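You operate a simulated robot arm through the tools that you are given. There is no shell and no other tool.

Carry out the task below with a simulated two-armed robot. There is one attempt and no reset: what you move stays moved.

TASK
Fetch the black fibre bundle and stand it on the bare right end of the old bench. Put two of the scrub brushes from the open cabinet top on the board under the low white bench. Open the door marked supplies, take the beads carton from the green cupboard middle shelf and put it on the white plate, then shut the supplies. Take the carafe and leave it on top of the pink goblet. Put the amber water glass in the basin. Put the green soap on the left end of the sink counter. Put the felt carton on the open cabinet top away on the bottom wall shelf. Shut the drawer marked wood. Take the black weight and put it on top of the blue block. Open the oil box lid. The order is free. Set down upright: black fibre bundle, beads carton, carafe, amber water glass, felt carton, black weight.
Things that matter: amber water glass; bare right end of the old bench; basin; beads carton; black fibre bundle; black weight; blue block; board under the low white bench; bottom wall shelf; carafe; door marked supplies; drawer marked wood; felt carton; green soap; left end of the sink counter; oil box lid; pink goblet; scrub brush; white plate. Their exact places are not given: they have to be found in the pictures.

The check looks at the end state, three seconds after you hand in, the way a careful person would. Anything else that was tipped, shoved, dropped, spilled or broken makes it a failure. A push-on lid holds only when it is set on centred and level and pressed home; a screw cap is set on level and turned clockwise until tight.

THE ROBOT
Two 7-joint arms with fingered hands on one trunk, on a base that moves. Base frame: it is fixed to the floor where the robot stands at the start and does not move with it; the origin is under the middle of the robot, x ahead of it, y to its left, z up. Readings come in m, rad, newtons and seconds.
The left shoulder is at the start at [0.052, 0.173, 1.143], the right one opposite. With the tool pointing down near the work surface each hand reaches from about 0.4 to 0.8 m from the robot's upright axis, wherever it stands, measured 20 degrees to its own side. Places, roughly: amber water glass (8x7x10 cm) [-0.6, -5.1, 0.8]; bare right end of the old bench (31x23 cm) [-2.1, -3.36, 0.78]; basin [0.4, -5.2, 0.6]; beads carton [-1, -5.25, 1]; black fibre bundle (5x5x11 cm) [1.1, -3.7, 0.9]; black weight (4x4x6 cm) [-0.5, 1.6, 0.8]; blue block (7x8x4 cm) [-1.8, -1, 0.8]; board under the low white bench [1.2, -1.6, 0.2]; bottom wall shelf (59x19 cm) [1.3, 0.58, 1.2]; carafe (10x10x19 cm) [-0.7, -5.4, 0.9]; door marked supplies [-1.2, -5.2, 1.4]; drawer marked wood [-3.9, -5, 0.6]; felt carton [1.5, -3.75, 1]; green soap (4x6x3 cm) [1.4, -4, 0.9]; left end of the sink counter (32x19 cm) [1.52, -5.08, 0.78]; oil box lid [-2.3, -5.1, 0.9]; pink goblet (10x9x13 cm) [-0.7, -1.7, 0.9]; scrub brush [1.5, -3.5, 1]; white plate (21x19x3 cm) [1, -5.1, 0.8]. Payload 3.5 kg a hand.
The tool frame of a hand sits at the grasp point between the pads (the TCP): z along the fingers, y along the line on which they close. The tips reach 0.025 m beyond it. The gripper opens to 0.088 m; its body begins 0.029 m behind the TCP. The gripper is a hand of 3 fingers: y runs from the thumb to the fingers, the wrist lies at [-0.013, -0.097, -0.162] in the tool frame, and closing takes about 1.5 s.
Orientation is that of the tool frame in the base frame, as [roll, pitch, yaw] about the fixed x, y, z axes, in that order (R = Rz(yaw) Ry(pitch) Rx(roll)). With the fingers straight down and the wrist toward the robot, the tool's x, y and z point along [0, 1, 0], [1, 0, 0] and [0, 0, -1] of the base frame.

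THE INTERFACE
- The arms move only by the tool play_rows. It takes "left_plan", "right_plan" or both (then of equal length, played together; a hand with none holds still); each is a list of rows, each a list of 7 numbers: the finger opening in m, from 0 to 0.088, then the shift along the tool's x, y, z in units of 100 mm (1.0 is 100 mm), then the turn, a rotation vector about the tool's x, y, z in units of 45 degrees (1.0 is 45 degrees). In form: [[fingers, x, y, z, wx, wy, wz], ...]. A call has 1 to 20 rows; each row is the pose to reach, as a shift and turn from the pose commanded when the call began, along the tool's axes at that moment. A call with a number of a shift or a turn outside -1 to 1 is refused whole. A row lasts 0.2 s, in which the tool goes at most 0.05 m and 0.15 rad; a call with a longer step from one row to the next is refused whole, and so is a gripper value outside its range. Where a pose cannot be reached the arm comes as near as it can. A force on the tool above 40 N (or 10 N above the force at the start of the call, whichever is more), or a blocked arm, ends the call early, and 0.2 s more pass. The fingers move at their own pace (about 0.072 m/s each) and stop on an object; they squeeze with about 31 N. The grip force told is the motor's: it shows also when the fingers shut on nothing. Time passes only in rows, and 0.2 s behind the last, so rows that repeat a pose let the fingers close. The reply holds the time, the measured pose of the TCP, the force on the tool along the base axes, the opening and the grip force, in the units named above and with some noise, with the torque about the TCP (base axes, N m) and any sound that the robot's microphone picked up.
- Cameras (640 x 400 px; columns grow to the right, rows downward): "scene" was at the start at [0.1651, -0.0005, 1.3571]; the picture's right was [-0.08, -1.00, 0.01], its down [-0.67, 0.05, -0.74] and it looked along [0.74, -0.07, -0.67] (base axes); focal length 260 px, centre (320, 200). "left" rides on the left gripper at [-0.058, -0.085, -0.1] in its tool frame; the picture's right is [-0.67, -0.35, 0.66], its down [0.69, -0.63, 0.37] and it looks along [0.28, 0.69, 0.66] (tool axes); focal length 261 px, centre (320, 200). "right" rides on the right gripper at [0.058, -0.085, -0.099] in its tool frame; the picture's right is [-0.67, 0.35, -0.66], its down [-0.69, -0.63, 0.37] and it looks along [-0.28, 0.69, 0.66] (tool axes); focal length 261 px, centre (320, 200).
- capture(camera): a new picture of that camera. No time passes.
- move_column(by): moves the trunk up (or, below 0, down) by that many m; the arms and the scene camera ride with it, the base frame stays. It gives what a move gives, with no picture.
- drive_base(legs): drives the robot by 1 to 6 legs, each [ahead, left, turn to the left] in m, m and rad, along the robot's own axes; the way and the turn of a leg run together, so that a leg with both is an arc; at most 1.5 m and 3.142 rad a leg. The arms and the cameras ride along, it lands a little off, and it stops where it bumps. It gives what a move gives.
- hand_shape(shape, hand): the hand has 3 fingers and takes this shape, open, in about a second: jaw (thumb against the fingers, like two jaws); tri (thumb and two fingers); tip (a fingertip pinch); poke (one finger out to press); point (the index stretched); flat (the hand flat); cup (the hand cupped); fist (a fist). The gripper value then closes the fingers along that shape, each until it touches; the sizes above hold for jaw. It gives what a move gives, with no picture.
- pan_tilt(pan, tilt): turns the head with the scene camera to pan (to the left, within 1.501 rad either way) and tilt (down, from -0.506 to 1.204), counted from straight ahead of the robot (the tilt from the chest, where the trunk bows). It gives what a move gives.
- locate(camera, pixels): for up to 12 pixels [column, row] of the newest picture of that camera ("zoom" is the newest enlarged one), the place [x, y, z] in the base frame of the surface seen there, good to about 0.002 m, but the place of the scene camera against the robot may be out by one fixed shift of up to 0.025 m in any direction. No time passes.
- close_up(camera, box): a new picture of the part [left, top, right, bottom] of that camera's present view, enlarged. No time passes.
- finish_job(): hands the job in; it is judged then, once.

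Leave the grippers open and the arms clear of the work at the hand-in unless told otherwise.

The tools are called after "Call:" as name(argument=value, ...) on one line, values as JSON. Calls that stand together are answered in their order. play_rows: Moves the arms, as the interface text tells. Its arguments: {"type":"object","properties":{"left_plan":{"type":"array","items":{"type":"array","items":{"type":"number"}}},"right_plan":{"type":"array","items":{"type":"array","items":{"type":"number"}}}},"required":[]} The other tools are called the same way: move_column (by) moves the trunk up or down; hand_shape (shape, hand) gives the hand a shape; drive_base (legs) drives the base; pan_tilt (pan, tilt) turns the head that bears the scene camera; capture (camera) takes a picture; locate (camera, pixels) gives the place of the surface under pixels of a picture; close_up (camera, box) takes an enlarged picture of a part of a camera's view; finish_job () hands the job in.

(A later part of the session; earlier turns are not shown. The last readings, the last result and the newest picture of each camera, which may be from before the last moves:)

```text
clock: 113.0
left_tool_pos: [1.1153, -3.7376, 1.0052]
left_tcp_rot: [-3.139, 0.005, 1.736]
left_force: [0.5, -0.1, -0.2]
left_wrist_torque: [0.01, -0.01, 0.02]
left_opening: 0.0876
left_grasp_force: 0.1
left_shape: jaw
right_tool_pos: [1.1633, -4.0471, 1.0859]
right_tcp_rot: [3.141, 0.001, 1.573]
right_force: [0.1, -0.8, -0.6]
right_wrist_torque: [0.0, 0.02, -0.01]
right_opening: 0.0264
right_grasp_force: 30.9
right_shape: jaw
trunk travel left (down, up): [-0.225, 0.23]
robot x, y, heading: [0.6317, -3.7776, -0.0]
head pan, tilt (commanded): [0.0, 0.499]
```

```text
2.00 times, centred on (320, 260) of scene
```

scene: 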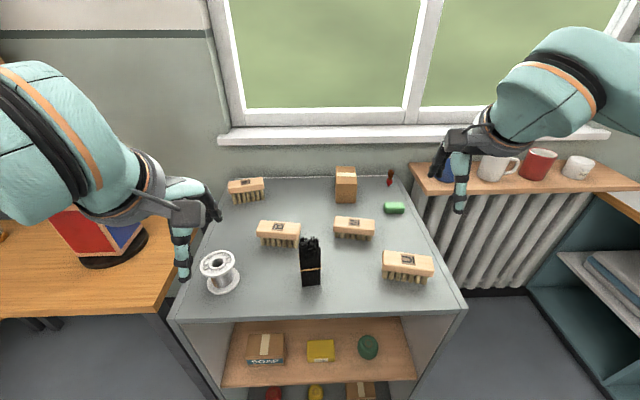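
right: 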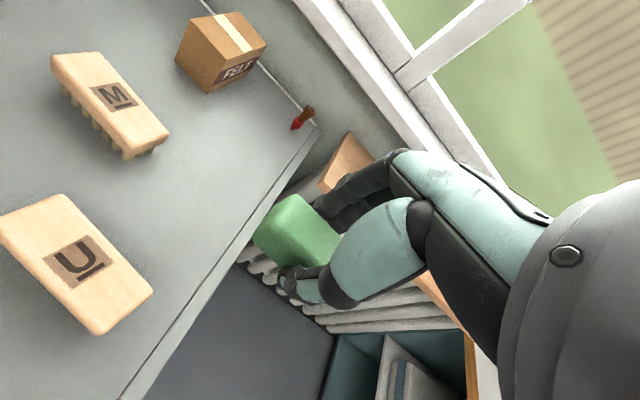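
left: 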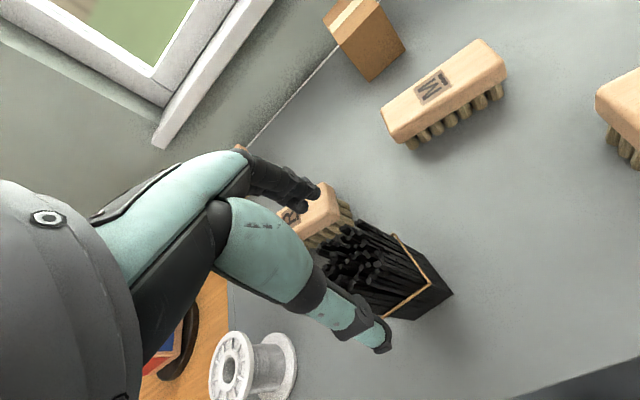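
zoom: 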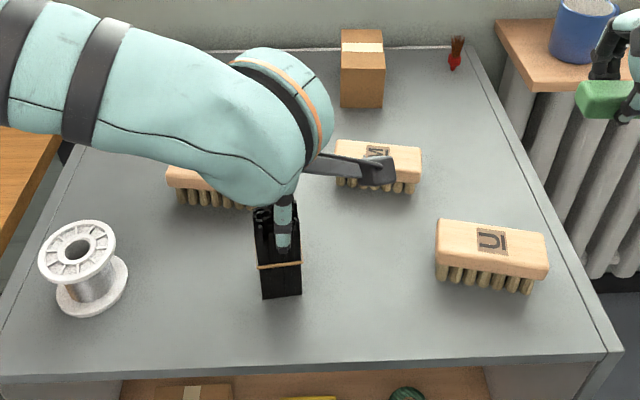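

Call:
play_rows(left_plan=[[0.088, 0, 0, 0.25, 0, 0, 0], [0.088, 0, 0, 0.48, 0, 0, 0], [0.088, 0, 0, 0.48, 0, 0, 0], [0.0, 0, 0, 0.48, 0, 0, 0], [0.0, 0, 0, 0.48, 0, 0, 0], [0.0, 0, 0, 0.48, 0, 0, 0], [0.0, 0, 0, 0.48, 0, 0, 0], [0.0, 0, 0, 0.48, 0, 0, 0]])

Call:
close_up(camera="scene", box=[160, 160, 480, 360])

```text
clock: 114.8
left_tool_pos: [1.115, -3.7382, 0.9579]
left_tcp_rot: [-3.14, 0.003, 1.737]
left_force: [0.7, -0.3, 0.3]
left_wrist_torque: [0.01, 0.0, -0.02]
left_opening: 0.0396
left_grasp_force: 30.9
left_shape: jaw
right_tool_pos: [1.1625, -4.048, 1.0862]
right_tcp_rot: [-3.141, -0.002, 1.572]
right_force: [-0.7, 0.3, -0.2]
right_wrist_torque: [0.01, -0.03, -0.02]
right_opening: 0.0264
right_grasp_force: 31.0
right_shape: jaw
trunk travel left (down, up): [-0.225, 0.23]
robot x, y, heading: [0.6329, -3.778, 0.004]
head pan, tilt (commanded): [0.0, 0.499]
```

```text
2.00 times, centred on (320, 260) of scene
```

zoom: 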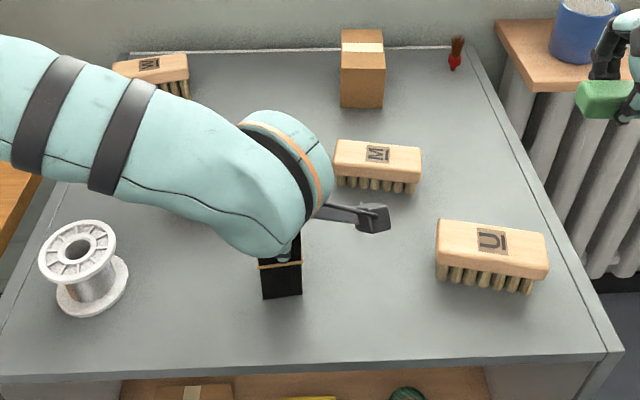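

The bundle is gripped (0.0396). I'll lift it, then bring both hands back close to me.

Call:
play_rows(left_plan=[[0, 0, 0, -0.3, 0, 0, 0], [0, 0, 0, -0.6, 0, 0, 0], [0, 0, 0, -1.0, 0, 0, 0]])

Call:
play_rows(left_plan=[[0, 0, -0.2, -0.4, 0, 0, 0.1], [0, 0.1, -0.6, -0.8, 0, 0, 0.222], [0, 0.2, -1.0, -1.0, 0, 0, 0.222], [0, 0.2, -1.0, -1.0, 0, 0, 0.222]], right_plan=[[0, 0.2, -0.3, -0.2, 0, 0, 0], [0, 0.4, -0.6, -0.4, 0, 0, 0], [0, 0.6, -0.9, -0.5, 0, 0, 0], [0, 0.6, -1.0, -0.5, 0, 0, 0]])

Call:
drive_base(legs=[[-0.45, 0, 0], [0, -0.5, 0], [0, 0, -1.2]])

Call:
pan_tilt(pan=0.3, tilt=0.45)

Call:
capture(camera="scene")

```text
clock: 115.6
left_tool_pos: [1.1139, -3.738, 1.0595]
left_tcp_rot: [-3.14, 0.002, 1.734]
left_force: [0.1, -0.2, -0.8]
left_wrist_torque: [0.01, 0.02, 0.0]
left_opening: 0.0396
left_grasp_force: 30.5
left_shape: jaw
right_tool_pos: [1.1632, -4.0475, 1.0867]
right_tcp_rot: [-3.141, 0.0, 1.571]
right_force: [-0.9, -0.4, 0.6]
right_wrist_torque: [0.01, -0.02, -0.01]
right_opening: 0.0262
right_grasp_force: 30.8
right_shape: jaw
trunk travel left (down, up): [-0.225, 0.23]
robot x, y, heading: [0.6309, -3.7777, 0.002]
head pan, tilt (commanded): [0.0, 0.499]
```

```text
refused: row 2 steps farther than a row can; nothing moved
```

```text
clock: 123.8
left_tool_pos: [0.3987, -4.7013, 1.0589]
left_tcp_rot: [-3.139, 0.003, 0.543]
left_force: [0.8, -1.0, -1.0]
left_wrist_torque: [0.0, -0.02, 0.02]
left_opening: 0.0395
left_grasp_force: 30.8
left_shape: jaw
right_tool_pos: [0.1293, -4.8601, 1.0856]
right_tcp_rot: [3.142, 0.0, 0.382]
right_force: [0.1, 0.2, -0.1]
right_wrist_torque: [0.02, -0.05, 0.01]
right_opening: 0.0263
right_grasp_force: 30.6
right_shape: jaw
trunk travel left (down, up): [-0.225, 0.23]
robot x, y, heading: [0.1875, -4.2694, -1.194]
head pan, tilt (commanded): [0.0, 0.499]
```

```text
clock: 124.6
left_tool_pos: [0.398, -4.7008, 1.0589]
left_tcp_rot: [-3.141, 0.002, 0.545]
left_force: [-0.2, 0.7, -0.7]
left_wrist_torque: [0.01, 0.02, 0.01]
left_opening: 0.0396
left_grasp_force: 31.2
left_shape: jaw
right_tool_pos: [0.1291, -4.8604, 1.0855]
right_tcp_rot: [3.141, -0.001, 0.382]
right_force: [-0.2, 0.8, -1.1]
right_wrist_torque: [0.0, 0.0, 0.02]
right_opening: 0.0261
right_grasp_force: 31.3
right_shape: jaw
trunk travel left (down, up): [-0.225, 0.23]
robot x, y, heading: [0.1828, -4.2718, -1.193]
head pan, tilt (commanded): [0.3, 0.45]
```

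```text
taken
```

scene: 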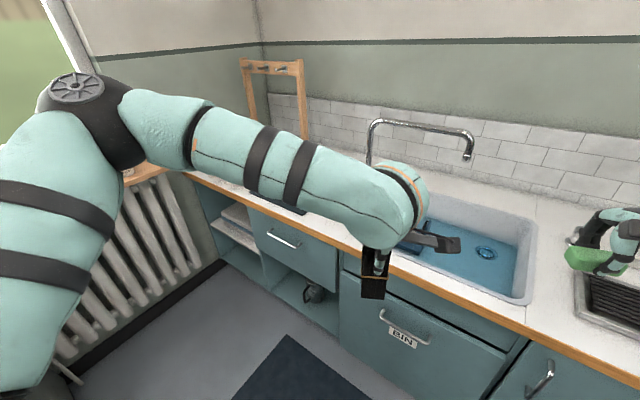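

One row was too long and that call was refused, but the drive went fine with nothing hit. Now I'll pull both hands back with smaller steps.

Call:
play_rows(left_plan=[[0, 0.05, -0.25, -0.2, 0, 0, 0.1], [0, 0.1, -0.5, -0.4, 0, 0, 0.222], [0, 0.2, -0.8, -0.6, 0, 0, 0.222], [0, 0.2, -1.0, -0.8, 0, 0, 0.222]], right_plan=[[0, 0.05, -0.3, -0.1, 0, 0, 0], [0, 0.1, -0.6, -0.2, 0, 0, 0], [0, 0.2, -0.9, -0.4, 0, 0, 0], [0, 0.2, -1.0, -0.5, 0, 0, 0]])

Call:
capture(camera="scene")

```text
clock: 125.6
left_tool_pos: [0.364, -4.6051, 1.1407]
left_tcp_rot: [3.141, 0.003, 0.369]
left_force: [0.0, -0.1, -0.8]
left_wrist_torque: [-0.03, 0.01, 0.01]
left_opening: 0.0392
left_grasp_force: 31.5
left_shape: jaw
right_tool_pos: [0.1094, -4.7581, 1.1371]
right_tcp_rot: [3.138, 0.0, 0.378]
right_force: [-0.1, -0.1, 0.2]
right_wrist_torque: [0.03, 0.01, 0.0]
right_opening: 0.0263
right_grasp_force: 30.6
right_shape: jaw
trunk travel left (down, up): [-0.225, 0.23]
robot x, y, heading: [0.1862, -4.2696, -1.191]
head pan, tilt (commanded): [0.3, 0.45]
```

```text
taken
```

scene: 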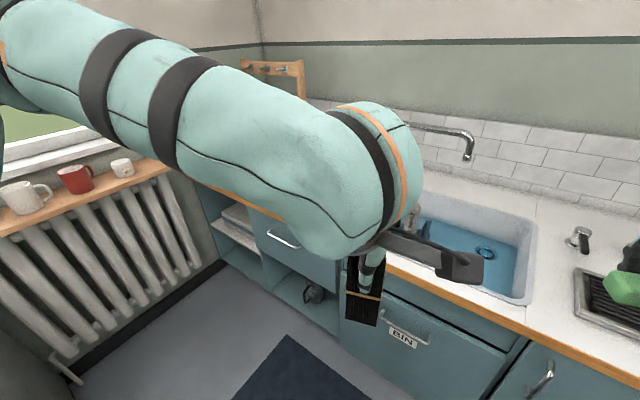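

Call:
locate(camera="scene", pixels=[[60, 240], [150, 180], [215, 260], [240, 205], [470, 310], [235, 165], [122, 168], [80, 360], [520, 230], [430, 128], [600, 350]])

Call:
capture(camera="left")

```text
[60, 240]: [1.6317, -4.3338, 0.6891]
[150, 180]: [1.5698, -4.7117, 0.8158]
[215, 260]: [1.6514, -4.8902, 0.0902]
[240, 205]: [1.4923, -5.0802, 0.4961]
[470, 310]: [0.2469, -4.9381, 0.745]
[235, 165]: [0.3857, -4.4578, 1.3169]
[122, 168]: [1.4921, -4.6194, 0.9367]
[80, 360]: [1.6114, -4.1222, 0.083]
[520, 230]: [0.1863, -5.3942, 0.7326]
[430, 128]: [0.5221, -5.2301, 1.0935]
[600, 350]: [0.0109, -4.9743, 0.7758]
```

```text
taken
```

left: 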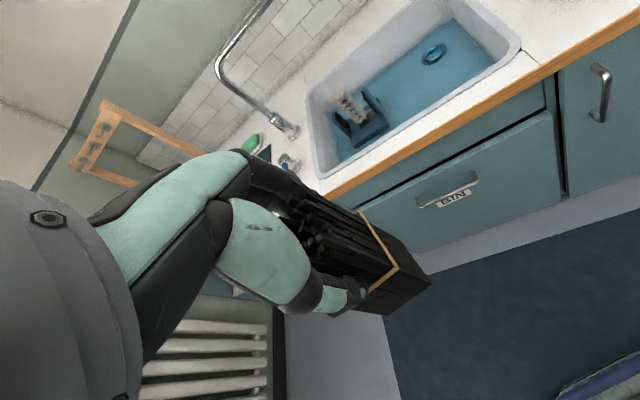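

The counter's front edge is at y≈-4.94, with a radiator and mug shelf on the east wall. I'll raise the left hand for safety and drive to the counter's left end.

Call:
play_rows(left_plan=[[0, 0, 0, -0.4, 0, 0, 0], [0, 0, 0, -0.8, 0, 0, 0], [0, 0, 0, -1.0, 0, 0, 0]])

Call:
drive_base(legs=[[0.5, 0.75, 0], [0, 0, 0.2]])

Call:
pan_tilt(pan=-0.1, tilt=0.7)

Call:
capture(camera="scene")

Call:
capture(camera="right")

```text
clock: 126.4
left_tool_pos: [0.3648, -4.606, 1.2398]
left_tcp_rot: [-3.141, 0.005, 0.367]
left_force: [0.3, 0.7, -1.0]
left_wrist_torque: [0.02, -0.03, 0.02]
left_opening: 0.0395
left_grasp_force: 30.6
left_shape: jaw
right_tool_pos: [0.1111, -4.7593, 1.1348]
right_tcp_rot: [3.14, -0.001, 0.381]
right_force: [0.1, 0.3, -1.3]
right_wrist_torque: [-0.01, 0.01, -0.02]
right_opening: 0.0258
right_grasp_force: 31.1
right_shape: jaw
trunk travel left (down, up): [-0.225, 0.23]
robot x, y, heading: [0.1811, -4.2717, -1.192]
head pan, tilt (commanded): [0.3, 0.45]
```

```text
clock: 132.0
left_tool_pos: [1.3342, -4.735, 1.2398]
left_tcp_rot: [-3.14, 0.005, 0.584]
left_force: [0.0, 0.2, -1.0]
left_wrist_torque: [-0.01, 0.02, -0.02]
left_opening: 0.0396
left_grasp_force: 31.1
left_shape: jaw
right_tool_pos: [1.1194, -4.9394, 1.1352]
right_tcp_rot: [3.14, 0.001, 0.598]
right_force: [-0.3, -0.8, -0.3]
right_wrist_torque: [0.01, -0.01, -0.01]
right_opening: 0.0262
right_grasp_force: 31.0
right_shape: jaw
trunk travel left (down, up): [-0.225, 0.23]
robot x, y, heading: [1.0859, -4.4472, -0.976]
head pan, tilt (commanded): [0.3, 0.45]
```

```text
clock: 132.8
left_tool_pos: [1.3349, -4.735, 1.2396]
left_tcp_rot: [-3.139, 0.005, 0.582]
left_force: [0.2, 0.5, -0.8]
left_wrist_torque: [0.0, 0.0, 0.0]
left_opening: 0.0392
left_grasp_force: 30.3
left_shape: jaw
right_tool_pos: [1.1187, -4.9411, 1.1354]
right_tcp_rot: [-3.141, 0.0, 0.594]
right_force: [-0.6, 1.0, -0.7]
right_wrist_torque: [0.0, 0.0, 0.03]
right_opening: 0.0261
right_grasp_force: 30.5
right_shape: jaw
trunk travel left (down, up): [-0.225, 0.23]
robot x, y, heading: [1.0881, -4.4473, -0.976]
head pan, tilt (commanded): [-0.099, 0.7]
```

```text
taken
```

scene: 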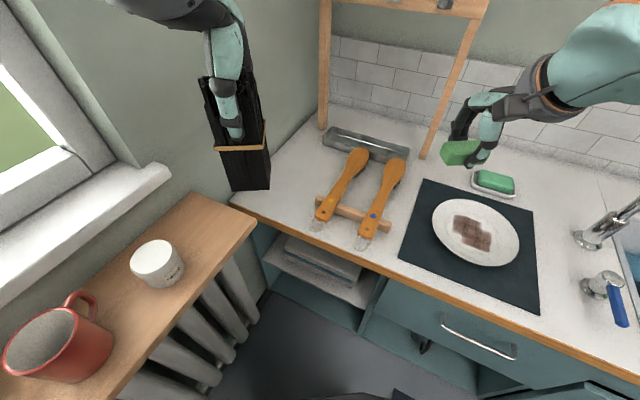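

```text
taken
```

right: 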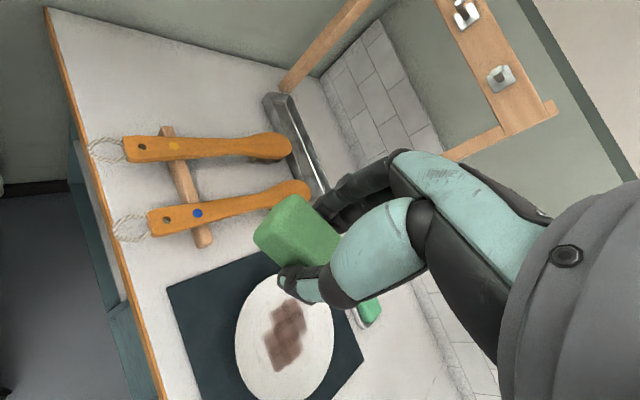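

The bare left end of the counter lies between the wall and the orange spatulas, around (150,70) in the hand camera. I'll locate points there.

Call:
locate(camera="right", pixels=[[60, 25], [100, 60], [160, 80], [220, 90], [265, 70], [90, 110], [125, 138], [165, 128], [290, 140], [160, 100], [200, 60], [105, 150]])

```text
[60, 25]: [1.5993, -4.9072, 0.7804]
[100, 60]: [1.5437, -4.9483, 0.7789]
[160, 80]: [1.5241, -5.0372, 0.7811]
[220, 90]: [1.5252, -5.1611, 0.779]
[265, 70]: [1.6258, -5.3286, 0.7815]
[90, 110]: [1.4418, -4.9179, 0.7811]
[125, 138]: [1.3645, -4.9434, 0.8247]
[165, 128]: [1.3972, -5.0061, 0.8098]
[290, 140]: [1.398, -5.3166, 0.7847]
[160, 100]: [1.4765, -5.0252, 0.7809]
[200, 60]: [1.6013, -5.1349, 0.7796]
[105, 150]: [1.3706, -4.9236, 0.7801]
```

The counter is at z 0.780 and the bare spot is around (1.52, -5.07). I'll roll slightly closer.

Call:
drive_base(legs=[[0.08, 0.06, 0.08]])

```text
clock: 134.0
left_tool_pos: [1.4508, -4.7423, 1.2391]
left_tcp_rot: [-3.141, 0.004, 0.662]
left_force: [0.5, 0.0, -1.6]
left_wrist_torque: [0.01, 0.02, -0.01]
left_opening: 0.0393
left_grasp_force: 30.8
left_shape: jaw
right_tool_pos: [1.2528, -4.9623, 1.1357]
right_tcp_rot: [3.14, -0.001, 0.676]
right_force: [0.4, 1.2, -0.4]
right_wrist_torque: [-0.03, 0.0, 0.0]
right_opening: 0.0264
right_grasp_force: 30.7
right_shape: jaw
trunk travel left (down, up): [-0.225, 0.23]
robot x, y, heading: [1.1807, -4.4786, -0.891]
head pan, tilt (commanded): [-0.099, 0.7]
```

Call:
play_rows(left_plan=[[0, 0, -0.2, 0, 0, 0, 0], [0, 0, -0.4, 0, 0, 0, 0], [0, 0, -0.5, 0, 0, 0, 0], [0, 0, -0.5, 0, 0, 0, 0], [0, 0, -0.5, 0, 0, 0, 0]], right_plan=[[0, 0.15, 0.3, 0.1, 0, 0, 0], [0, 0.3, 0.6, 0.3, 0, 0, 0], [0, 0.45, 0.85, 0.5, 0, 0, 0], [0, 0.6, 1.0, 0.8, 0, 0, 0], [0, 0.6, 1.0, 0.8, 0, 0, 0]])

Call:
play_rows(right_plan=[[0, 0.15, 0.3, 0.1, 0, 0, 0], [0, 0.3, 0.6, 0.2, 0, 0, 0], [0, 0.45, 0.9, 0.4, 0, 0, 0], [0, 0.573, 1.0, 0.8, 0, 0, 0], [0, 0.573, 1.0, 0.8, 0, 0, 0]])

Call:
capture(camera="right")

Call:
capture(camera="scene")

```text
clock: 135.2
left_tool_pos: [1.4211, -4.7035, 1.2389]
left_tcp_rot: [-3.139, 0.007, 0.663]
left_force: [0.5, 0.0, -0.1]
left_wrist_torque: [-0.01, 0.02, 0.03]
left_opening: 0.0393
left_grasp_force: 31.2
left_shape: jaw
right_tool_pos: [1.3639, -5.0038, 1.058]
right_tcp_rot: [3.141, 0.0, 0.676]
right_force: [-0.5, -0.6, -0.3]
right_wrist_torque: [-0.01, 0.02, -0.02]
right_opening: 0.0262
right_grasp_force: 30.4
right_shape: jaw
trunk travel left (down, up): [-0.225, 0.23]
robot x, y, heading: [1.1853, -4.476, -0.897]
head pan, tilt (commanded): [-0.099, 0.7]
```

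```text
clock: 136.4
left_tool_pos: [1.4205, -4.7039, 1.2397]
left_tcp_rot: [-3.14, 0.005, 0.662]
left_force: [0.2, 0.4, -0.7]
left_wrist_torque: [-0.01, 0.0, -0.04]
left_opening: 0.0392
left_grasp_force: 30.4
left_shape: jaw
right_tool_pos: [1.4704, -5.0456, 0.9762]
right_tcp_rot: [3.141, 0.0, 0.676]
right_force: [-0.7, 0.1, -0.9]
right_wrist_torque: [-0.01, 0.0, 0.01]
right_opening: 0.026
right_grasp_force: 31.1
right_shape: jaw
trunk travel left (down, up): [-0.225, 0.23]
robot x, y, heading: [1.1857, -4.4718, -0.897]
head pan, tilt (commanded): [-0.099, 0.7]
```

```text
taken
```

right: 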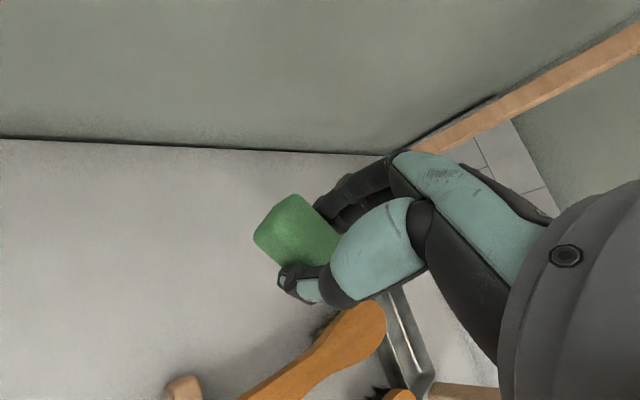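

```text
taken
```

scene: 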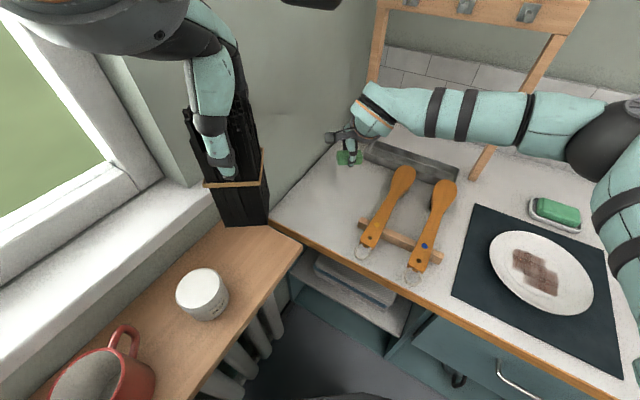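

Call:
locate(camera="right", pixels=[[360, 310], [330, 345], [280, 385], [185, 385], [230, 300], [380, 340], [200, 145]])

Call:
play_rows(right_plan=[[0, 0, 0.15, 0.3, 0, 0, 0], [0, 0, 0.31, 0.6, 0, 0, 0], [0, 0, 0.31, 1.0, 0, 0, 0], [0, 0, 0.31, 1.0, 0, 0, 0]])

```text
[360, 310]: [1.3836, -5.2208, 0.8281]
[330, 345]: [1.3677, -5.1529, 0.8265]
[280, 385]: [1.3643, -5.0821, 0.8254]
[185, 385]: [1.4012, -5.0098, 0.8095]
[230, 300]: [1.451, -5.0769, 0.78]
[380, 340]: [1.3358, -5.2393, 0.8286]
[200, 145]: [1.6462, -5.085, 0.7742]
```

```text
clock: 137.4
left_tool_pos: [1.4215, -4.7043, 1.2391]
left_tcp_rot: [-3.138, 0.007, 0.664]
left_force: [0.0, 0.4, -1.1]
left_wrist_torque: [0.02, 0.02, -0.02]
left_opening: 0.0394
left_grasp_force: 30.5
left_shape: jaw
right_tool_pos: [1.4892, -5.0708, 0.8764]
right_tcp_rot: [3.141, -0.001, 0.677]
right_force: [-0.1, -0.3, -0.6]
right_wrist_torque: [0.01, -0.01, -0.02]
right_opening: 0.0261
right_grasp_force: 31.3
right_shape: jaw
trunk travel left (down, up): [-0.225, 0.23]
robot x, y, heading: [1.1825, -4.4709, -0.899]
head pan, tilt (commanded): [-0.099, 0.7]
```

Call:
play_rows(right_plan=[[0, 0, 0, 0.3, 0, 0, 0], [0, 0, 0, 0.55, 0, 0, 0], [0, 0, 0, 0.64, 0, 0, 0], [0, 0, 0, 0.66, 0, 0, 0], [0, 0, 0, 0.67, 0, 0, 0], [0, 0, 0, 0.68, 0, 0, 0]])

```text
clock: 138.8
left_tool_pos: [1.422, -4.7027, 1.2393]
left_tcp_rot: [-3.141, 0.005, 0.662]
left_force: [0.2, 0.0, -1.2]
left_wrist_torque: [-0.02, 0.0, -0.01]
left_opening: 0.0395
left_grasp_force: 31.2
left_shape: jaw
right_tool_pos: [1.4903, -5.0699, 0.8075]
right_tcp_rot: [3.14, 0.001, 0.674]
right_force: [-0.3, -0.5, -1.0]
right_wrist_torque: [0.01, -0.01, -0.02]
right_opening: 0.026
right_grasp_force: 31.2
right_shape: jaw
trunk travel left (down, up): [-0.225, 0.23]
robot x, y, heading: [1.1852, -4.47, -0.892]
head pan, tilt (commanded): [-0.099, 0.7]
```

Call:
play_rows(right_plan=[[0, 0, 0, 0.01, 0, 0, 0], [0, 0, 0, 0.02, 0, 0, 0], [0, 0, 0, 0.02, 0, 0, 0]])

Call:
capture(camera="right")

```text
clock: 139.6
left_tool_pos: [1.4216, -4.7034, 1.2395]
left_tcp_rot: [-3.141, 0.005, 0.664]
left_force: [-0.1, 0.2, -1.7]
left_wrist_torque: [0.01, -0.02, 0.01]
left_opening: 0.0395
left_grasp_force: 31.4
left_shape: jaw
right_tool_pos: [1.4896, -5.0703, 0.8071]
right_tcp_rot: [3.14, -0.001, 0.673]
right_force: [-0.1, -0.9, 6.0]
right_wrist_torque: [-0.04, -0.05, -0.01]
right_opening: 0.0261
right_grasp_force: 31.2
right_shape: jaw
trunk travel left (down, up): [-0.225, 0.23]
robot x, y, heading: [1.1872, -4.4748, -0.897]
head pan, tilt (commanded): [-0.099, 0.7]
```

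```text
taken
```

right: 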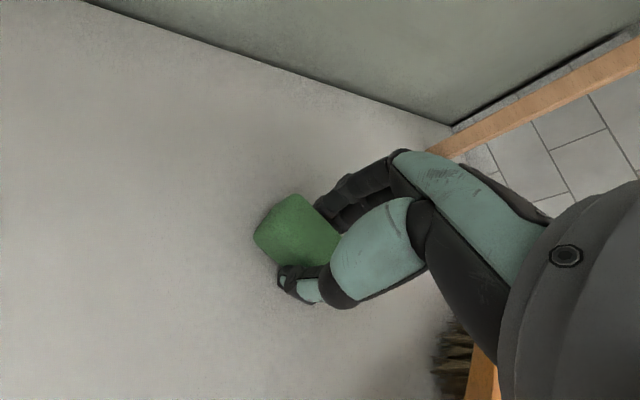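

Contact made. I'll open partly, lift, and retract.

Call:
play_rows(right_plan=[[0.06, 0, 0, 0, 0, 0, 0], [0.06, 0, 0, 0, 0, 0, 0], [0.06, 0, 0, 0, 0, 0, 0], [0.06, 0, 0, 0, 0, 0, 0], [0.06, 0, 0, -0.2, 0, 0, 0], [0.06, 0, 0, -0.6, 0, 0, 0], [0.06, 0, 0, -1.0, 0, 0, 0]])

Call:
play_rows(right_plan=[[0.088, -0.1, -0.2, -0.3, 0, 0, 0], [0.088, -0.3, -0.5, -0.6, 0, 0, 0], [0.088, -0.4, -0.8, -0.9, 0, 0, 0], [0.088, -0.5, -1.0, -1.0, 0, 0, 0]])

Call:
capture(camera="right")

Call:
capture(camera="scene")

```text
clock: 141.2
left_tool_pos: [1.422, -4.7022, 1.2392]
left_tcp_rot: [-3.141, 0.006, 0.663]
left_force: [-1.3, -0.3, -0.7]
left_wrist_torque: [0.03, -0.02, -0.01]
left_opening: 0.0392
left_grasp_force: 31.6
left_shape: jaw
right_tool_pos: [1.4909, -5.0697, 0.9066]
right_tcp_rot: [3.141, 0.0, 0.677]
right_force: [0.9, -0.7, 1.0]
right_wrist_torque: [0.02, -0.01, 0.0]
right_opening: 0.0598
right_grasp_force: 0.1
right_shape: jaw
trunk travel left (down, up): [-0.225, 0.23]
robot x, y, heading: [1.179, -4.4744, -0.896]
head pan, tilt (commanded): [-0.099, 0.7]
```

```text
clock: 142.2
left_tool_pos: [1.4203, -4.7029, 1.2398]
left_tcp_rot: [3.141, 0.003, 0.663]
left_force: [0.0, 0.2, -0.9]
left_wrist_torque: [0.01, 0.01, 0.02]
left_opening: 0.0394
left_grasp_force: 30.8
left_shape: jaw
right_tool_pos: [1.3875, -5.0232, 1.0065]
right_tcp_rot: [3.139, 0.001, 0.676]
right_force: [-0.9, -0.3, -0.2]
right_wrist_torque: [-0.01, 0.01, 0.0]
right_opening: 0.0876
right_grasp_force: 0.1
right_shape: jaw
trunk travel left (down, up): [-0.225, 0.23]
robot x, y, heading: [1.1832, -4.475, -0.895]
head pan, tilt (commanded): [-0.099, 0.7]
```

```text
taken
```

right: 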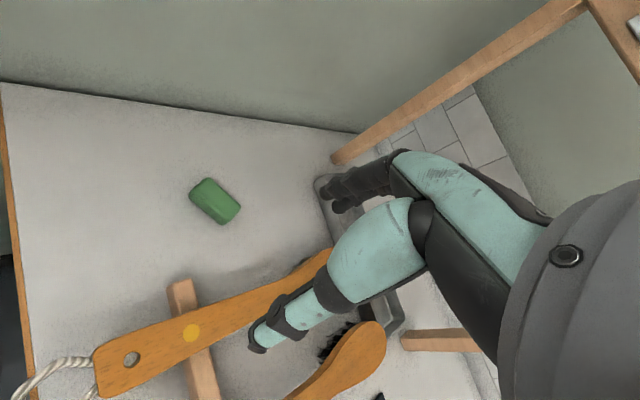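

```text
taken
```

scene: 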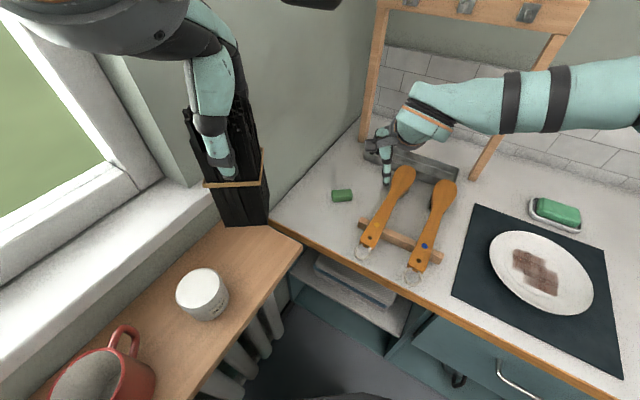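

The soap lies on the bare left end. Now I'll tuck the right arm and drive west with the bundle.

Call:
play_rows(right_plan=[[0.088, -0.1, -0.3, -0.3, 0, 0, 0], [0.088, -0.2, -0.6, -0.6, 0, 0, 0], [0.088, -0.3, -0.9, -0.9, 0, 0, 0], [0.088, -0.4, -1.0, -1.0, 0, 0, 0]])

Call:
drive_base(legs=[[-0.59, -0.42, 0], [0, 0, -2.25], [1.0, 0, 0]])

Call:
pan_tilt(pan=0, tilt=0.3)

Call:
capture(camera="scene")

Call:
pan_tilt(pan=0.7, tilt=0.3)

Call:
capture(camera="scene")

```text
clock: 143.2
left_tool_pos: [1.4202, -4.7038, 1.2404]
left_tcp_rot: [-3.14, 0.004, 0.662]
left_force: [0.2, 0.3, -0.6]
left_wrist_torque: [0.04, -0.01, -0.01]
left_opening: 0.0393
left_grasp_force: 30.5
left_shape: jaw
right_tool_pos: [1.293, -4.9695, 1.107]
right_tcp_rot: [-3.141, 0.001, 0.676]
right_force: [0.1, 0.1, -0.4]
right_wrist_torque: [0.0, 0.01, 0.02]
right_opening: 0.0875
right_grasp_force: 0.1
right_shape: jaw
trunk travel left (down, up): [-0.225, 0.23]
robot x, y, heading: [1.1854, -4.4767, -0.898]
head pan, tilt (commanded): [-0.099, 0.7]
```

```text
clock: 157.3
left_tool_pos: [-0.8338, -4.2833, 1.2384]
left_tcp_rot: [-3.14, 0.007, -1.598]
left_force: [-0.5, 0.0, -1.2]
left_wrist_torque: [-0.01, -0.06, -0.01]
left_opening: 0.0391
left_grasp_force: 31.4
left_shape: jaw
right_tool_pos: [-0.9581, -4.0153, 1.1063]
right_tcp_rot: [-3.141, 0.0, -1.585]
right_force: [-0.8, 0.1, 0.5]
right_wrist_torque: [-0.01, 0.03, -0.01]
right_opening: 0.0877
right_grasp_force: 0.1
right_shape: jaw
trunk travel left (down, up): [-0.225, 0.23]
robot x, y, heading: [-0.5018, -4.2441, 3.125]
head pan, tilt (commanded): [-0.099, 0.7]
```

```text
clock: 158.2
left_tool_pos: [-0.8328, -4.2834, 1.2383]
left_tcp_rot: [-3.14, 0.006, -1.596]
left_force: [-0.8, -0.7, -1.3]
left_wrist_torque: [-0.05, -0.04, -0.03]
left_opening: 0.0389
left_grasp_force: 30.7
left_shape: jaw
right_tool_pos: [-0.9572, -4.0154, 1.1071]
right_tcp_rot: [3.14, -0.001, -1.584]
right_force: [-0.2, 0.0, 0.3]
right_wrist_torque: [0.0, 0.03, 0.0]
right_opening: 0.0876
right_grasp_force: 0.0
right_shape: jaw
trunk travel left (down, up): [-0.225, 0.23]
robot x, y, heading: [-0.5031, -4.245, 3.128]
head pan, tilt (commanded): [0.0, 0.3]
```

```text
taken
```

scene: 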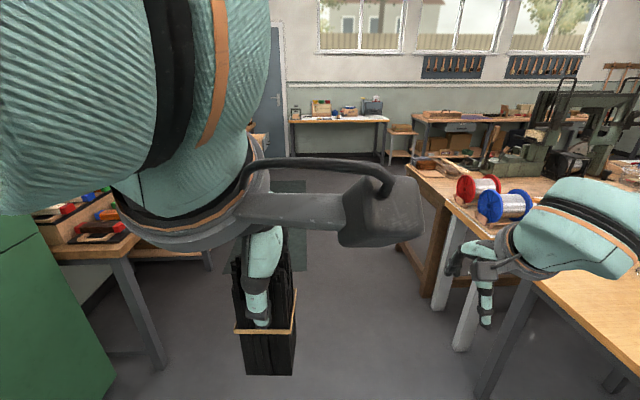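

```text
clock: 159.2
left_tool_pos: [-0.8327, -4.2824, 1.2396]
left_tcp_rot: [3.141, 0.006, -1.597]
left_force: [-0.3, 0.1, -0.9]
left_wrist_torque: [0.01, 0.01, 0.03]
left_opening: 0.039
left_grasp_force: 31.0
left_shape: jaw
right_tool_pos: [-0.9564, -4.0161, 1.106]
right_tcp_rot: [-3.142, 0.001, -1.585]
right_force: [0.3, 0.6, 0.8]
right_wrist_torque: [-0.03, 0.01, -0.01]
right_opening: 0.0875
right_grasp_force: 0.0
right_shape: jaw
trunk travel left (down, up): [-0.225, 0.23]
robot x, y, heading: [-0.5028, -4.2459, 3.132]
head pan, tilt (commanded): [0.7, 0.3]
```

```text
taken
```

scene: 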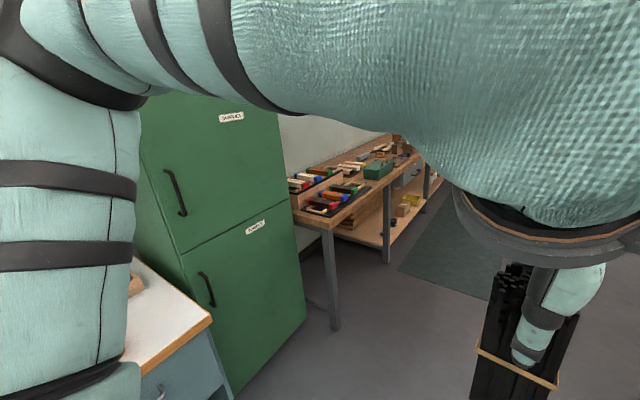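

I'll look at the old bench directly (head a little right) and locate its edges.

Call:
pan_tilt(pan=-0.35, tilt=0.35)

Call:
capture(camera="scene")

Call:
locate(camera="scene", pixels=[[300, 150], [330, 190], [350, 160], [400, 200], [450, 230], [530, 280], [410, 150], [450, 130], [500, 100], [320, 250], [420, 330], [360, 300]])

```text
clock: 160.6
left_tool_pos: [-0.8328, -4.283, 1.2391]
left_tcp_rot: [-3.141, 0.004, -1.596]
left_force: [0.3, 0.5, -1.8]
left_wrist_torque: [-0.01, -0.02, -0.02]
left_opening: 0.039
left_grasp_force: 30.8
left_shape: jaw
right_tool_pos: [-0.9569, -4.0157, 1.1055]
right_tcp_rot: [-3.141, -0.001, -1.585]
right_force: [0.1, -0.2, 0.7]
right_wrist_torque: [-0.02, 0.0, 0.0]
right_opening: 0.0877
right_grasp_force: 0.1
right_shape: jaw
trunk travel left (down, up): [-0.225, 0.23]
robot x, y, heading: [-0.502, -4.2423, 3.123]
head pan, tilt (commanded): [-0.351, 0.351]
```

```text
taken
```

scene: 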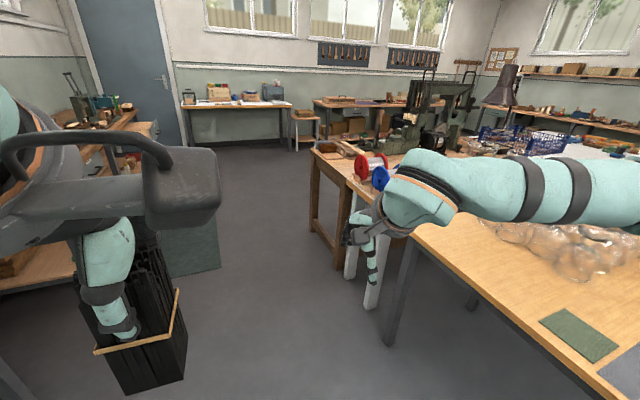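

```text
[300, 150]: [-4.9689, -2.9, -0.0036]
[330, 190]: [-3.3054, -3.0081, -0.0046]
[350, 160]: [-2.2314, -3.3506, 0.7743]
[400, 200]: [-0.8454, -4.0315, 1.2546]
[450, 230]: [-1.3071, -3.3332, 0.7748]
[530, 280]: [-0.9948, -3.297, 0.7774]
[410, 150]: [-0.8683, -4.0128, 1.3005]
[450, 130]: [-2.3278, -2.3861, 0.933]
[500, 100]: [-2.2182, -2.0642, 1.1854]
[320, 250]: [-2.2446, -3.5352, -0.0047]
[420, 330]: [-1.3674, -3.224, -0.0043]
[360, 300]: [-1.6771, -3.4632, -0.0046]
```

Call:
close_up(camera="scene", box=[290, 110, 450, 210])

Call:
locate(camera="zoom", pixels=[[90, 155], [240, 255], [180, 200], [240, 190], [170, 160], [210, 150], [130, 145], [300, 220], [370, 270], [60, 300], [255, 300]])

```text
4.00 times, centred on (370, 160) of scene
```

zoom: 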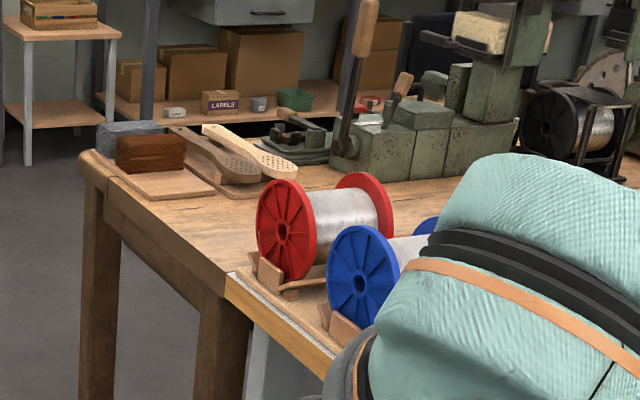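

```text
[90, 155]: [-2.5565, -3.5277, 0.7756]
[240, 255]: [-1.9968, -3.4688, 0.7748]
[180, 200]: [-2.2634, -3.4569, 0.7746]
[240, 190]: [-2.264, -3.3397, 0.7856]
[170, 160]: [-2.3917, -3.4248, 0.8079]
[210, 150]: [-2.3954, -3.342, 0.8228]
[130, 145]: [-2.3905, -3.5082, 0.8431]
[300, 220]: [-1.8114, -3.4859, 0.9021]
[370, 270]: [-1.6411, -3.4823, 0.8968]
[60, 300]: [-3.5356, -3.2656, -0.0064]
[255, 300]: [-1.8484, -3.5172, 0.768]
```

The old bench's bare right end is at about (-2.1, -3.36), beside the spools. I'll raise the right hand out of the way, drive west, and face north toward it.

Call:
play_rows(right_plan=[[0.088, 0, -0.1, -0.4, 0, 0, 0], [0.088, 0, -0.3, -0.7, 0, 0, 0], [0.088, 0, -0.5, -1.0, 0, 0, 0]])

Call:
drive_base(legs=[[1.45, 0, 0], [0, 0, -1.555], [0.15, 0, 0]])

Call:
pan_tilt(pan=0.1, tilt=0.6)

Call:
capture(camera="scene")

Call:
capture(camera="left")

Call:
capture(camera="right")

```text
clock: 161.3
left_tool_pos: [-0.8328, -4.2839, 1.239]
left_tcp_rot: [-3.14, 0.006, -1.597]
left_force: [0.6, 0.7, -1.9]
left_wrist_torque: [0.02, 0.02, -0.01]
left_opening: 0.0392
left_grasp_force: 31.3
left_shape: jaw
right_tool_pos: [-0.9093, -4.0155, 1.2094]
right_tcp_rot: [3.141, 0.001, -1.582]
right_force: [0.7, 0.3, 0.1]
right_wrist_torque: [0.02, -0.01, 0.02]
right_opening: 0.0876
right_grasp_force: 0.0
right_shape: jaw
trunk travel left (down, up): [-0.225, 0.23]
robot x, y, heading: [-0.5055, -4.2493, 3.128]
head pan, tilt (commanded): [-0.351, 0.351]
```

```text
clock: 173.3
left_tool_pos: [-2.0009, -3.7417, 1.2402]
left_tcp_rot: [-3.141, 0.006, 3.123]
left_force: [0.3, -0.9, -0.9]
left_wrist_torque: [0.0, -0.02, -0.02]
left_opening: 0.0388
left_grasp_force: 31.0
left_shape: jaw
right_tool_pos: [-1.7333, -3.6646, 1.2092]
right_tcp_rot: [3.141, 0.001, 3.135]
right_force: [-1.1, -1.1, -0.8]
right_wrist_torque: [-0.01, 0.0, -0.04]
right_opening: 0.0877
right_grasp_force: 0.0
right_shape: jaw
trunk travel left (down, up): [-0.225, 0.23]
robot x, y, heading: [-1.9587, -4.0677, 1.562]
head pan, tilt (commanded): [-0.351, 0.351]
```

```text
clock: 174.2
left_tool_pos: [-1.9998, -3.7404, 1.2396]
left_tcp_rot: [-3.139, 0.005, 3.122]
left_force: [-0.6, 0.2, 0.1]
left_wrist_torque: [0.0, 0.0, -0.01]
left_opening: 0.0389
left_grasp_force: 30.8
left_shape: jaw
right_tool_pos: [-1.7341, -3.6611, 1.2097]
right_tcp_rot: [3.141, 0.0, 3.134]
right_force: [0.1, -0.4, 0.1]
right_wrist_torque: [-0.01, 0.04, -0.01]
right_opening: 0.0876
right_grasp_force: 0.1
right_shape: jaw
trunk travel left (down, up): [-0.225, 0.23]
robot x, y, heading: [-1.9629, -4.0694, 1.561]
head pan, tilt (commanded): [0.099, 0.6]
```

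```text
taken
```

scene: 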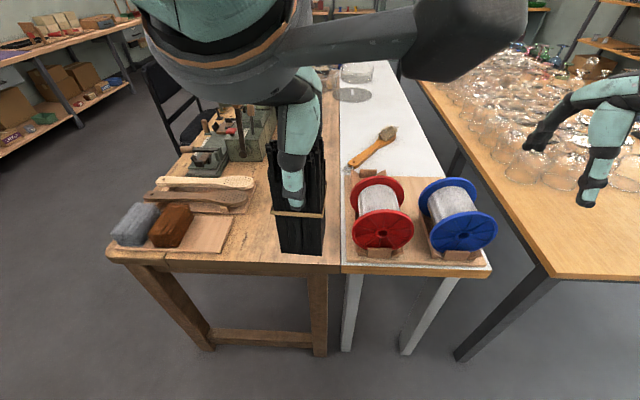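

```text
taken
```

left: 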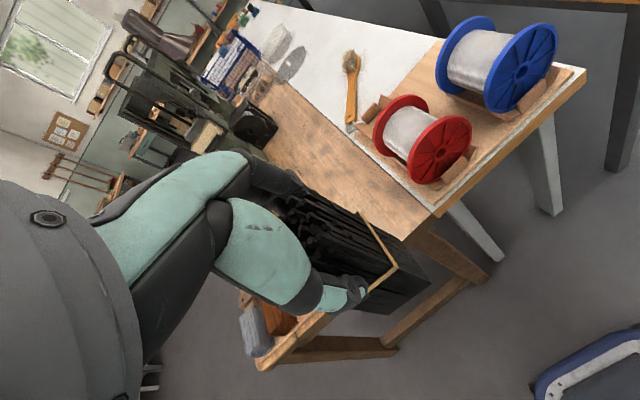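

```text
taken
```

right: 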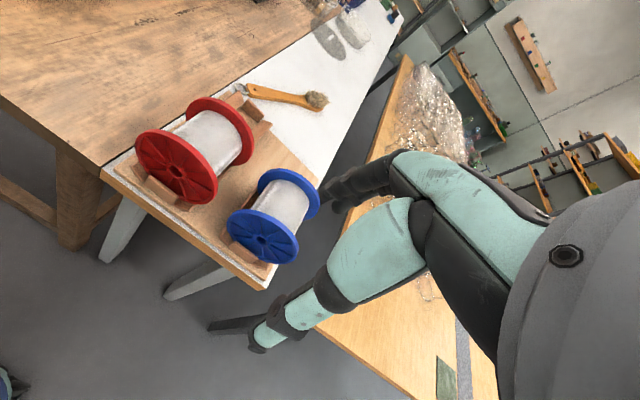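

I see the old bench with its bare right end next to the red spool. I'll locate points there with both hand cameras.

Call:
locate(camera="right", pixels=[[98, 170], [60, 140], [20, 105], [80, 100], [60, 60], [120, 130], [140, 120], [175, 115], [20, 40], [150, 60]])

Call:
locate(camera="left", pixels=[[425, 232], [400, 205], [340, 165], [300, 150], [380, 180], [410, 130], [370, 210], [255, 345], [280, 320]])

```text
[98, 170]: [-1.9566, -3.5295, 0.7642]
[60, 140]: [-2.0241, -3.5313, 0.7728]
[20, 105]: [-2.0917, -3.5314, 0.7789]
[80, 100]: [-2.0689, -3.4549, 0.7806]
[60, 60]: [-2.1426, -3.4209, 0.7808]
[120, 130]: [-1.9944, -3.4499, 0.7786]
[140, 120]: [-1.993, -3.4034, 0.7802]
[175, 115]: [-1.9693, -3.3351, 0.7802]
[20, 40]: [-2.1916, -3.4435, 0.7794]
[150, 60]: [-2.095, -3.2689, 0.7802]
```

```text
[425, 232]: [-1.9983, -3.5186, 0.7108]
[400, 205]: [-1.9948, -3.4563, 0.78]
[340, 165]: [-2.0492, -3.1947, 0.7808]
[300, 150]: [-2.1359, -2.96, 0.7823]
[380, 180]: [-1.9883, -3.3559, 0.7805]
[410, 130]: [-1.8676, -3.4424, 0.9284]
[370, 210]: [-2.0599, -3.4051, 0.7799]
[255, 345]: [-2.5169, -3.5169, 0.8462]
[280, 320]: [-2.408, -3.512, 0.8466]
```

The bench is at z 0.780. I'll carry the bundle to above (-2.11, -3.37) in steps.

Call:
play_rows(left_plan=[[0, 0.15, 0.25, 0.1, 0, 0, 0], [0, 0.3, 0.5, 0.2, 0, 0, 0], [0, 0.45, 0.75, 0.4, 0, 0, 0], [0, 0.6, 1.0, 0.6, 0, 0, 0]])

Call:
play_rows(left_plan=[[0, 0.15, 0.25, 0.2, 0, 0, 0], [0, 0.3, 0.5, 0.4, 0, 0, 0], [0, 0.45, 0.75, 0.7, 0, 0, 0], [0, 0.57, 1.0, 1.0, 0, 0, 0]])

Call:
play_rows(left_plan=[[0, 0, 0.3, 0.1, 0, 0, 0], [0, 0, 0.6, 0.3, 0, 0, 0], [0, 0, 0.9, 0.6, 0, 0, 0], [0, 0, 1.0, 1.0, 0, 0, 0], [0, 0, 1.0, 1.0, 0, 0, 0]])

Call:
capture(camera="left")

Call:
capture(camera="scene")

```text
clock: 175.2
left_tool_pos: [-2.0613, -3.6376, 1.1761]
left_tcp_rot: [-3.138, 0.006, 3.122]
left_force: [-1.0, 0.7, -1.4]
left_wrist_torque: [-0.02, -0.01, -0.01]
left_opening: 0.039
left_grasp_force: 30.5
left_shape: jaw
right_tool_pos: [-1.7338, -3.6603, 1.2074]
right_tcp_rot: [-3.14, -0.001, 3.134]
right_force: [0.0, 0.7, 0.2]
right_wrist_torque: [-0.05, -0.02, 0.0]
right_opening: 0.0878
right_grasp_force: 0.0
right_shape: jaw
trunk travel left (down, up): [-0.225, 0.23]
robot x, y, heading: [-1.9579, -4.0695, 1.565]
head pan, tilt (commanded): [0.099, 0.6]
```

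```text
clock: 176.2
left_tool_pos: [-2.1155, -3.5358, 1.0776]
left_tcp_rot: [-3.141, 0.006, 3.123]
left_force: [0.2, -1.2, -0.8]
left_wrist_torque: [0.0, 0.01, -0.01]
left_opening: 0.0387
left_grasp_force: 31.2
left_shape: jaw
right_tool_pos: [-1.7344, -3.6599, 1.2086]
right_tcp_rot: [-3.141, 0.0, 3.134]
right_force: [0.2, -0.5, -0.1]
right_wrist_torque: [-0.04, 0.0, 0.04]
right_opening: 0.0876
right_grasp_force: 0.2
right_shape: jaw
trunk travel left (down, up): [-0.225, 0.23]
robot x, y, heading: [-1.9563, -4.068, 1.561]
head pan, tilt (commanded): [0.099, 0.6]
```

```text
clock: 177.4
left_tool_pos: [-2.1116, -3.4388, 0.9766]
left_tcp_rot: [-3.141, 0.006, 3.123]
left_force: [0.4, 0.2, -1.1]
left_wrist_torque: [0.02, -0.02, 0.01]
left_opening: 0.0387
left_grasp_force: 30.5
left_shape: jaw
right_tool_pos: [-1.7325, -3.663, 1.2082]
right_tcp_rot: [3.139, 0.0, 3.135]
right_force: [-0.2, 0.1, 0.0]
right_wrist_torque: [0.05, -0.02, -0.01]
right_opening: 0.0876
right_grasp_force: 0.0
right_shape: jaw
trunk travel left (down, up): [-0.225, 0.23]
robot x, y, heading: [-1.956, -4.0691, 1.563]
head pan, tilt (commanded): [0.099, 0.6]
```

```text
taken
```

left: 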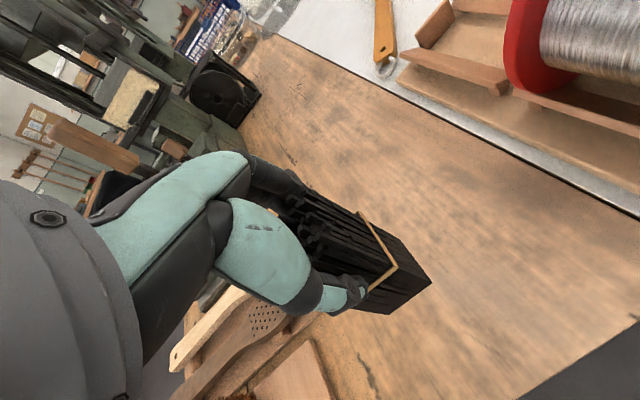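

```text
taken
```

scene: 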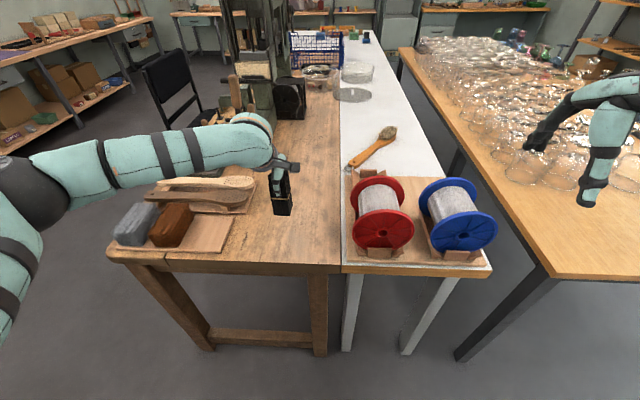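

Call:
play_rows(left_plan=[[0, -0.1, 0.3, 0.1, 0, 0, 0], [0, -0.1, 0.6, 0.3, 0, 0, 0], [0, -0.1, 0.68, 0.6, 0, 0, 0], [0, -0.1, 0.68, 0.85, 0, 0, 0], [0, -0.1, 0.68, 0.95, 0, 0, 0], [0, -0.1, 0.68, 0.97, 0, 0, 0]])

Call:
play_rows(left_plan=[[0, 0, 0, 0.01, 0, 0, 0], [0, 0, 0, 0.02, 0, 0, 0], [0, 0, 0, 0.03, 0, 0, 0]])

Call:
capture(camera="left")

```text
clock: 178.8
left_tool_pos: [-2.0992, -3.3714, 0.8817]
left_tcp_rot: [-3.139, 0.004, 3.122]
left_force: [0.1, -0.3, -1.0]
left_wrist_torque: [-0.01, -0.03, -0.02]
left_opening: 0.0389
left_grasp_force: 31.4
left_shape: jaw
right_tool_pos: [-1.7331, -3.6622, 1.209]
right_tcp_rot: [3.14, 0.0, 3.134]
right_force: [-0.7, -0.3, -0.5]
right_wrist_torque: [0.02, 0.0, 0.0]
right_opening: 0.0879
right_grasp_force: 0.1
right_shape: jaw
trunk travel left (down, up): [-0.225, 0.23]
robot x, y, heading: [-1.9571, -4.0697, 1.563]
head pan, tilt (commanded): [0.099, 0.6]
```

```text
clock: 179.6
left_tool_pos: [-2.1003, -3.3702, 0.8794]
left_tcp_rot: [-3.141, 0.004, 3.123]
left_force: [0.7, -0.7, 0.0]
left_wrist_torque: [-0.06, 0.02, 0.02]
left_opening: 0.0388
left_grasp_force: 31.5
left_shape: jaw
right_tool_pos: [-1.7325, -3.6618, 1.208]
right_tcp_rot: [3.141, -0.001, 3.133]
right_force: [-0.1, -0.1, 0.7]
right_wrist_torque: [0.01, -0.03, 0.02]
right_opening: 0.0881
right_grasp_force: 0.1
right_shape: jaw
trunk travel left (down, up): [-0.225, 0.23]
robot x, y, heading: [-1.9566, -4.0643, 1.558]
head pan, tilt (commanded): [0.099, 0.6]
```

```text
taken
```

left: 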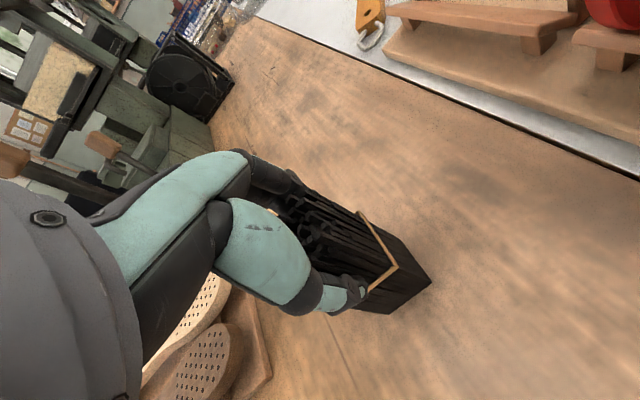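

Call:
play_rows(left_plan=[[0, 0, 0, 0.01, 0, 0, 0], [0, 0, 0, 0.02, 0, 0, 0], [0, 0, 0, 0.02, 0, 0, 0]])

```text
clock: 180.4
left_tool_pos: [-2.098, -3.3696, 0.8768]
left_tcp_rot: [-3.141, 0.005, 3.122]
left_force: [0.8, 0.4, 4.5]
left_wrist_torque: [0.05, -0.02, 0.03]
left_opening: 0.0388
left_grasp_force: 30.9
left_shape: jaw
right_tool_pos: [-1.7328, -3.6631, 1.2093]
right_tcp_rot: [3.139, 0.0, 3.135]
right_force: [-0.4, -0.7, 0.4]
right_wrist_torque: [-0.02, -0.01, -0.03]
right_opening: 0.0878
right_grasp_force: 0.1
right_shape: jaw
trunk travel left (down, up): [-0.225, 0.23]
robot x, y, heading: [-1.9605, -4.0704, 1.564]
head pan, tilt (commanded): [0.099, 0.6]
```

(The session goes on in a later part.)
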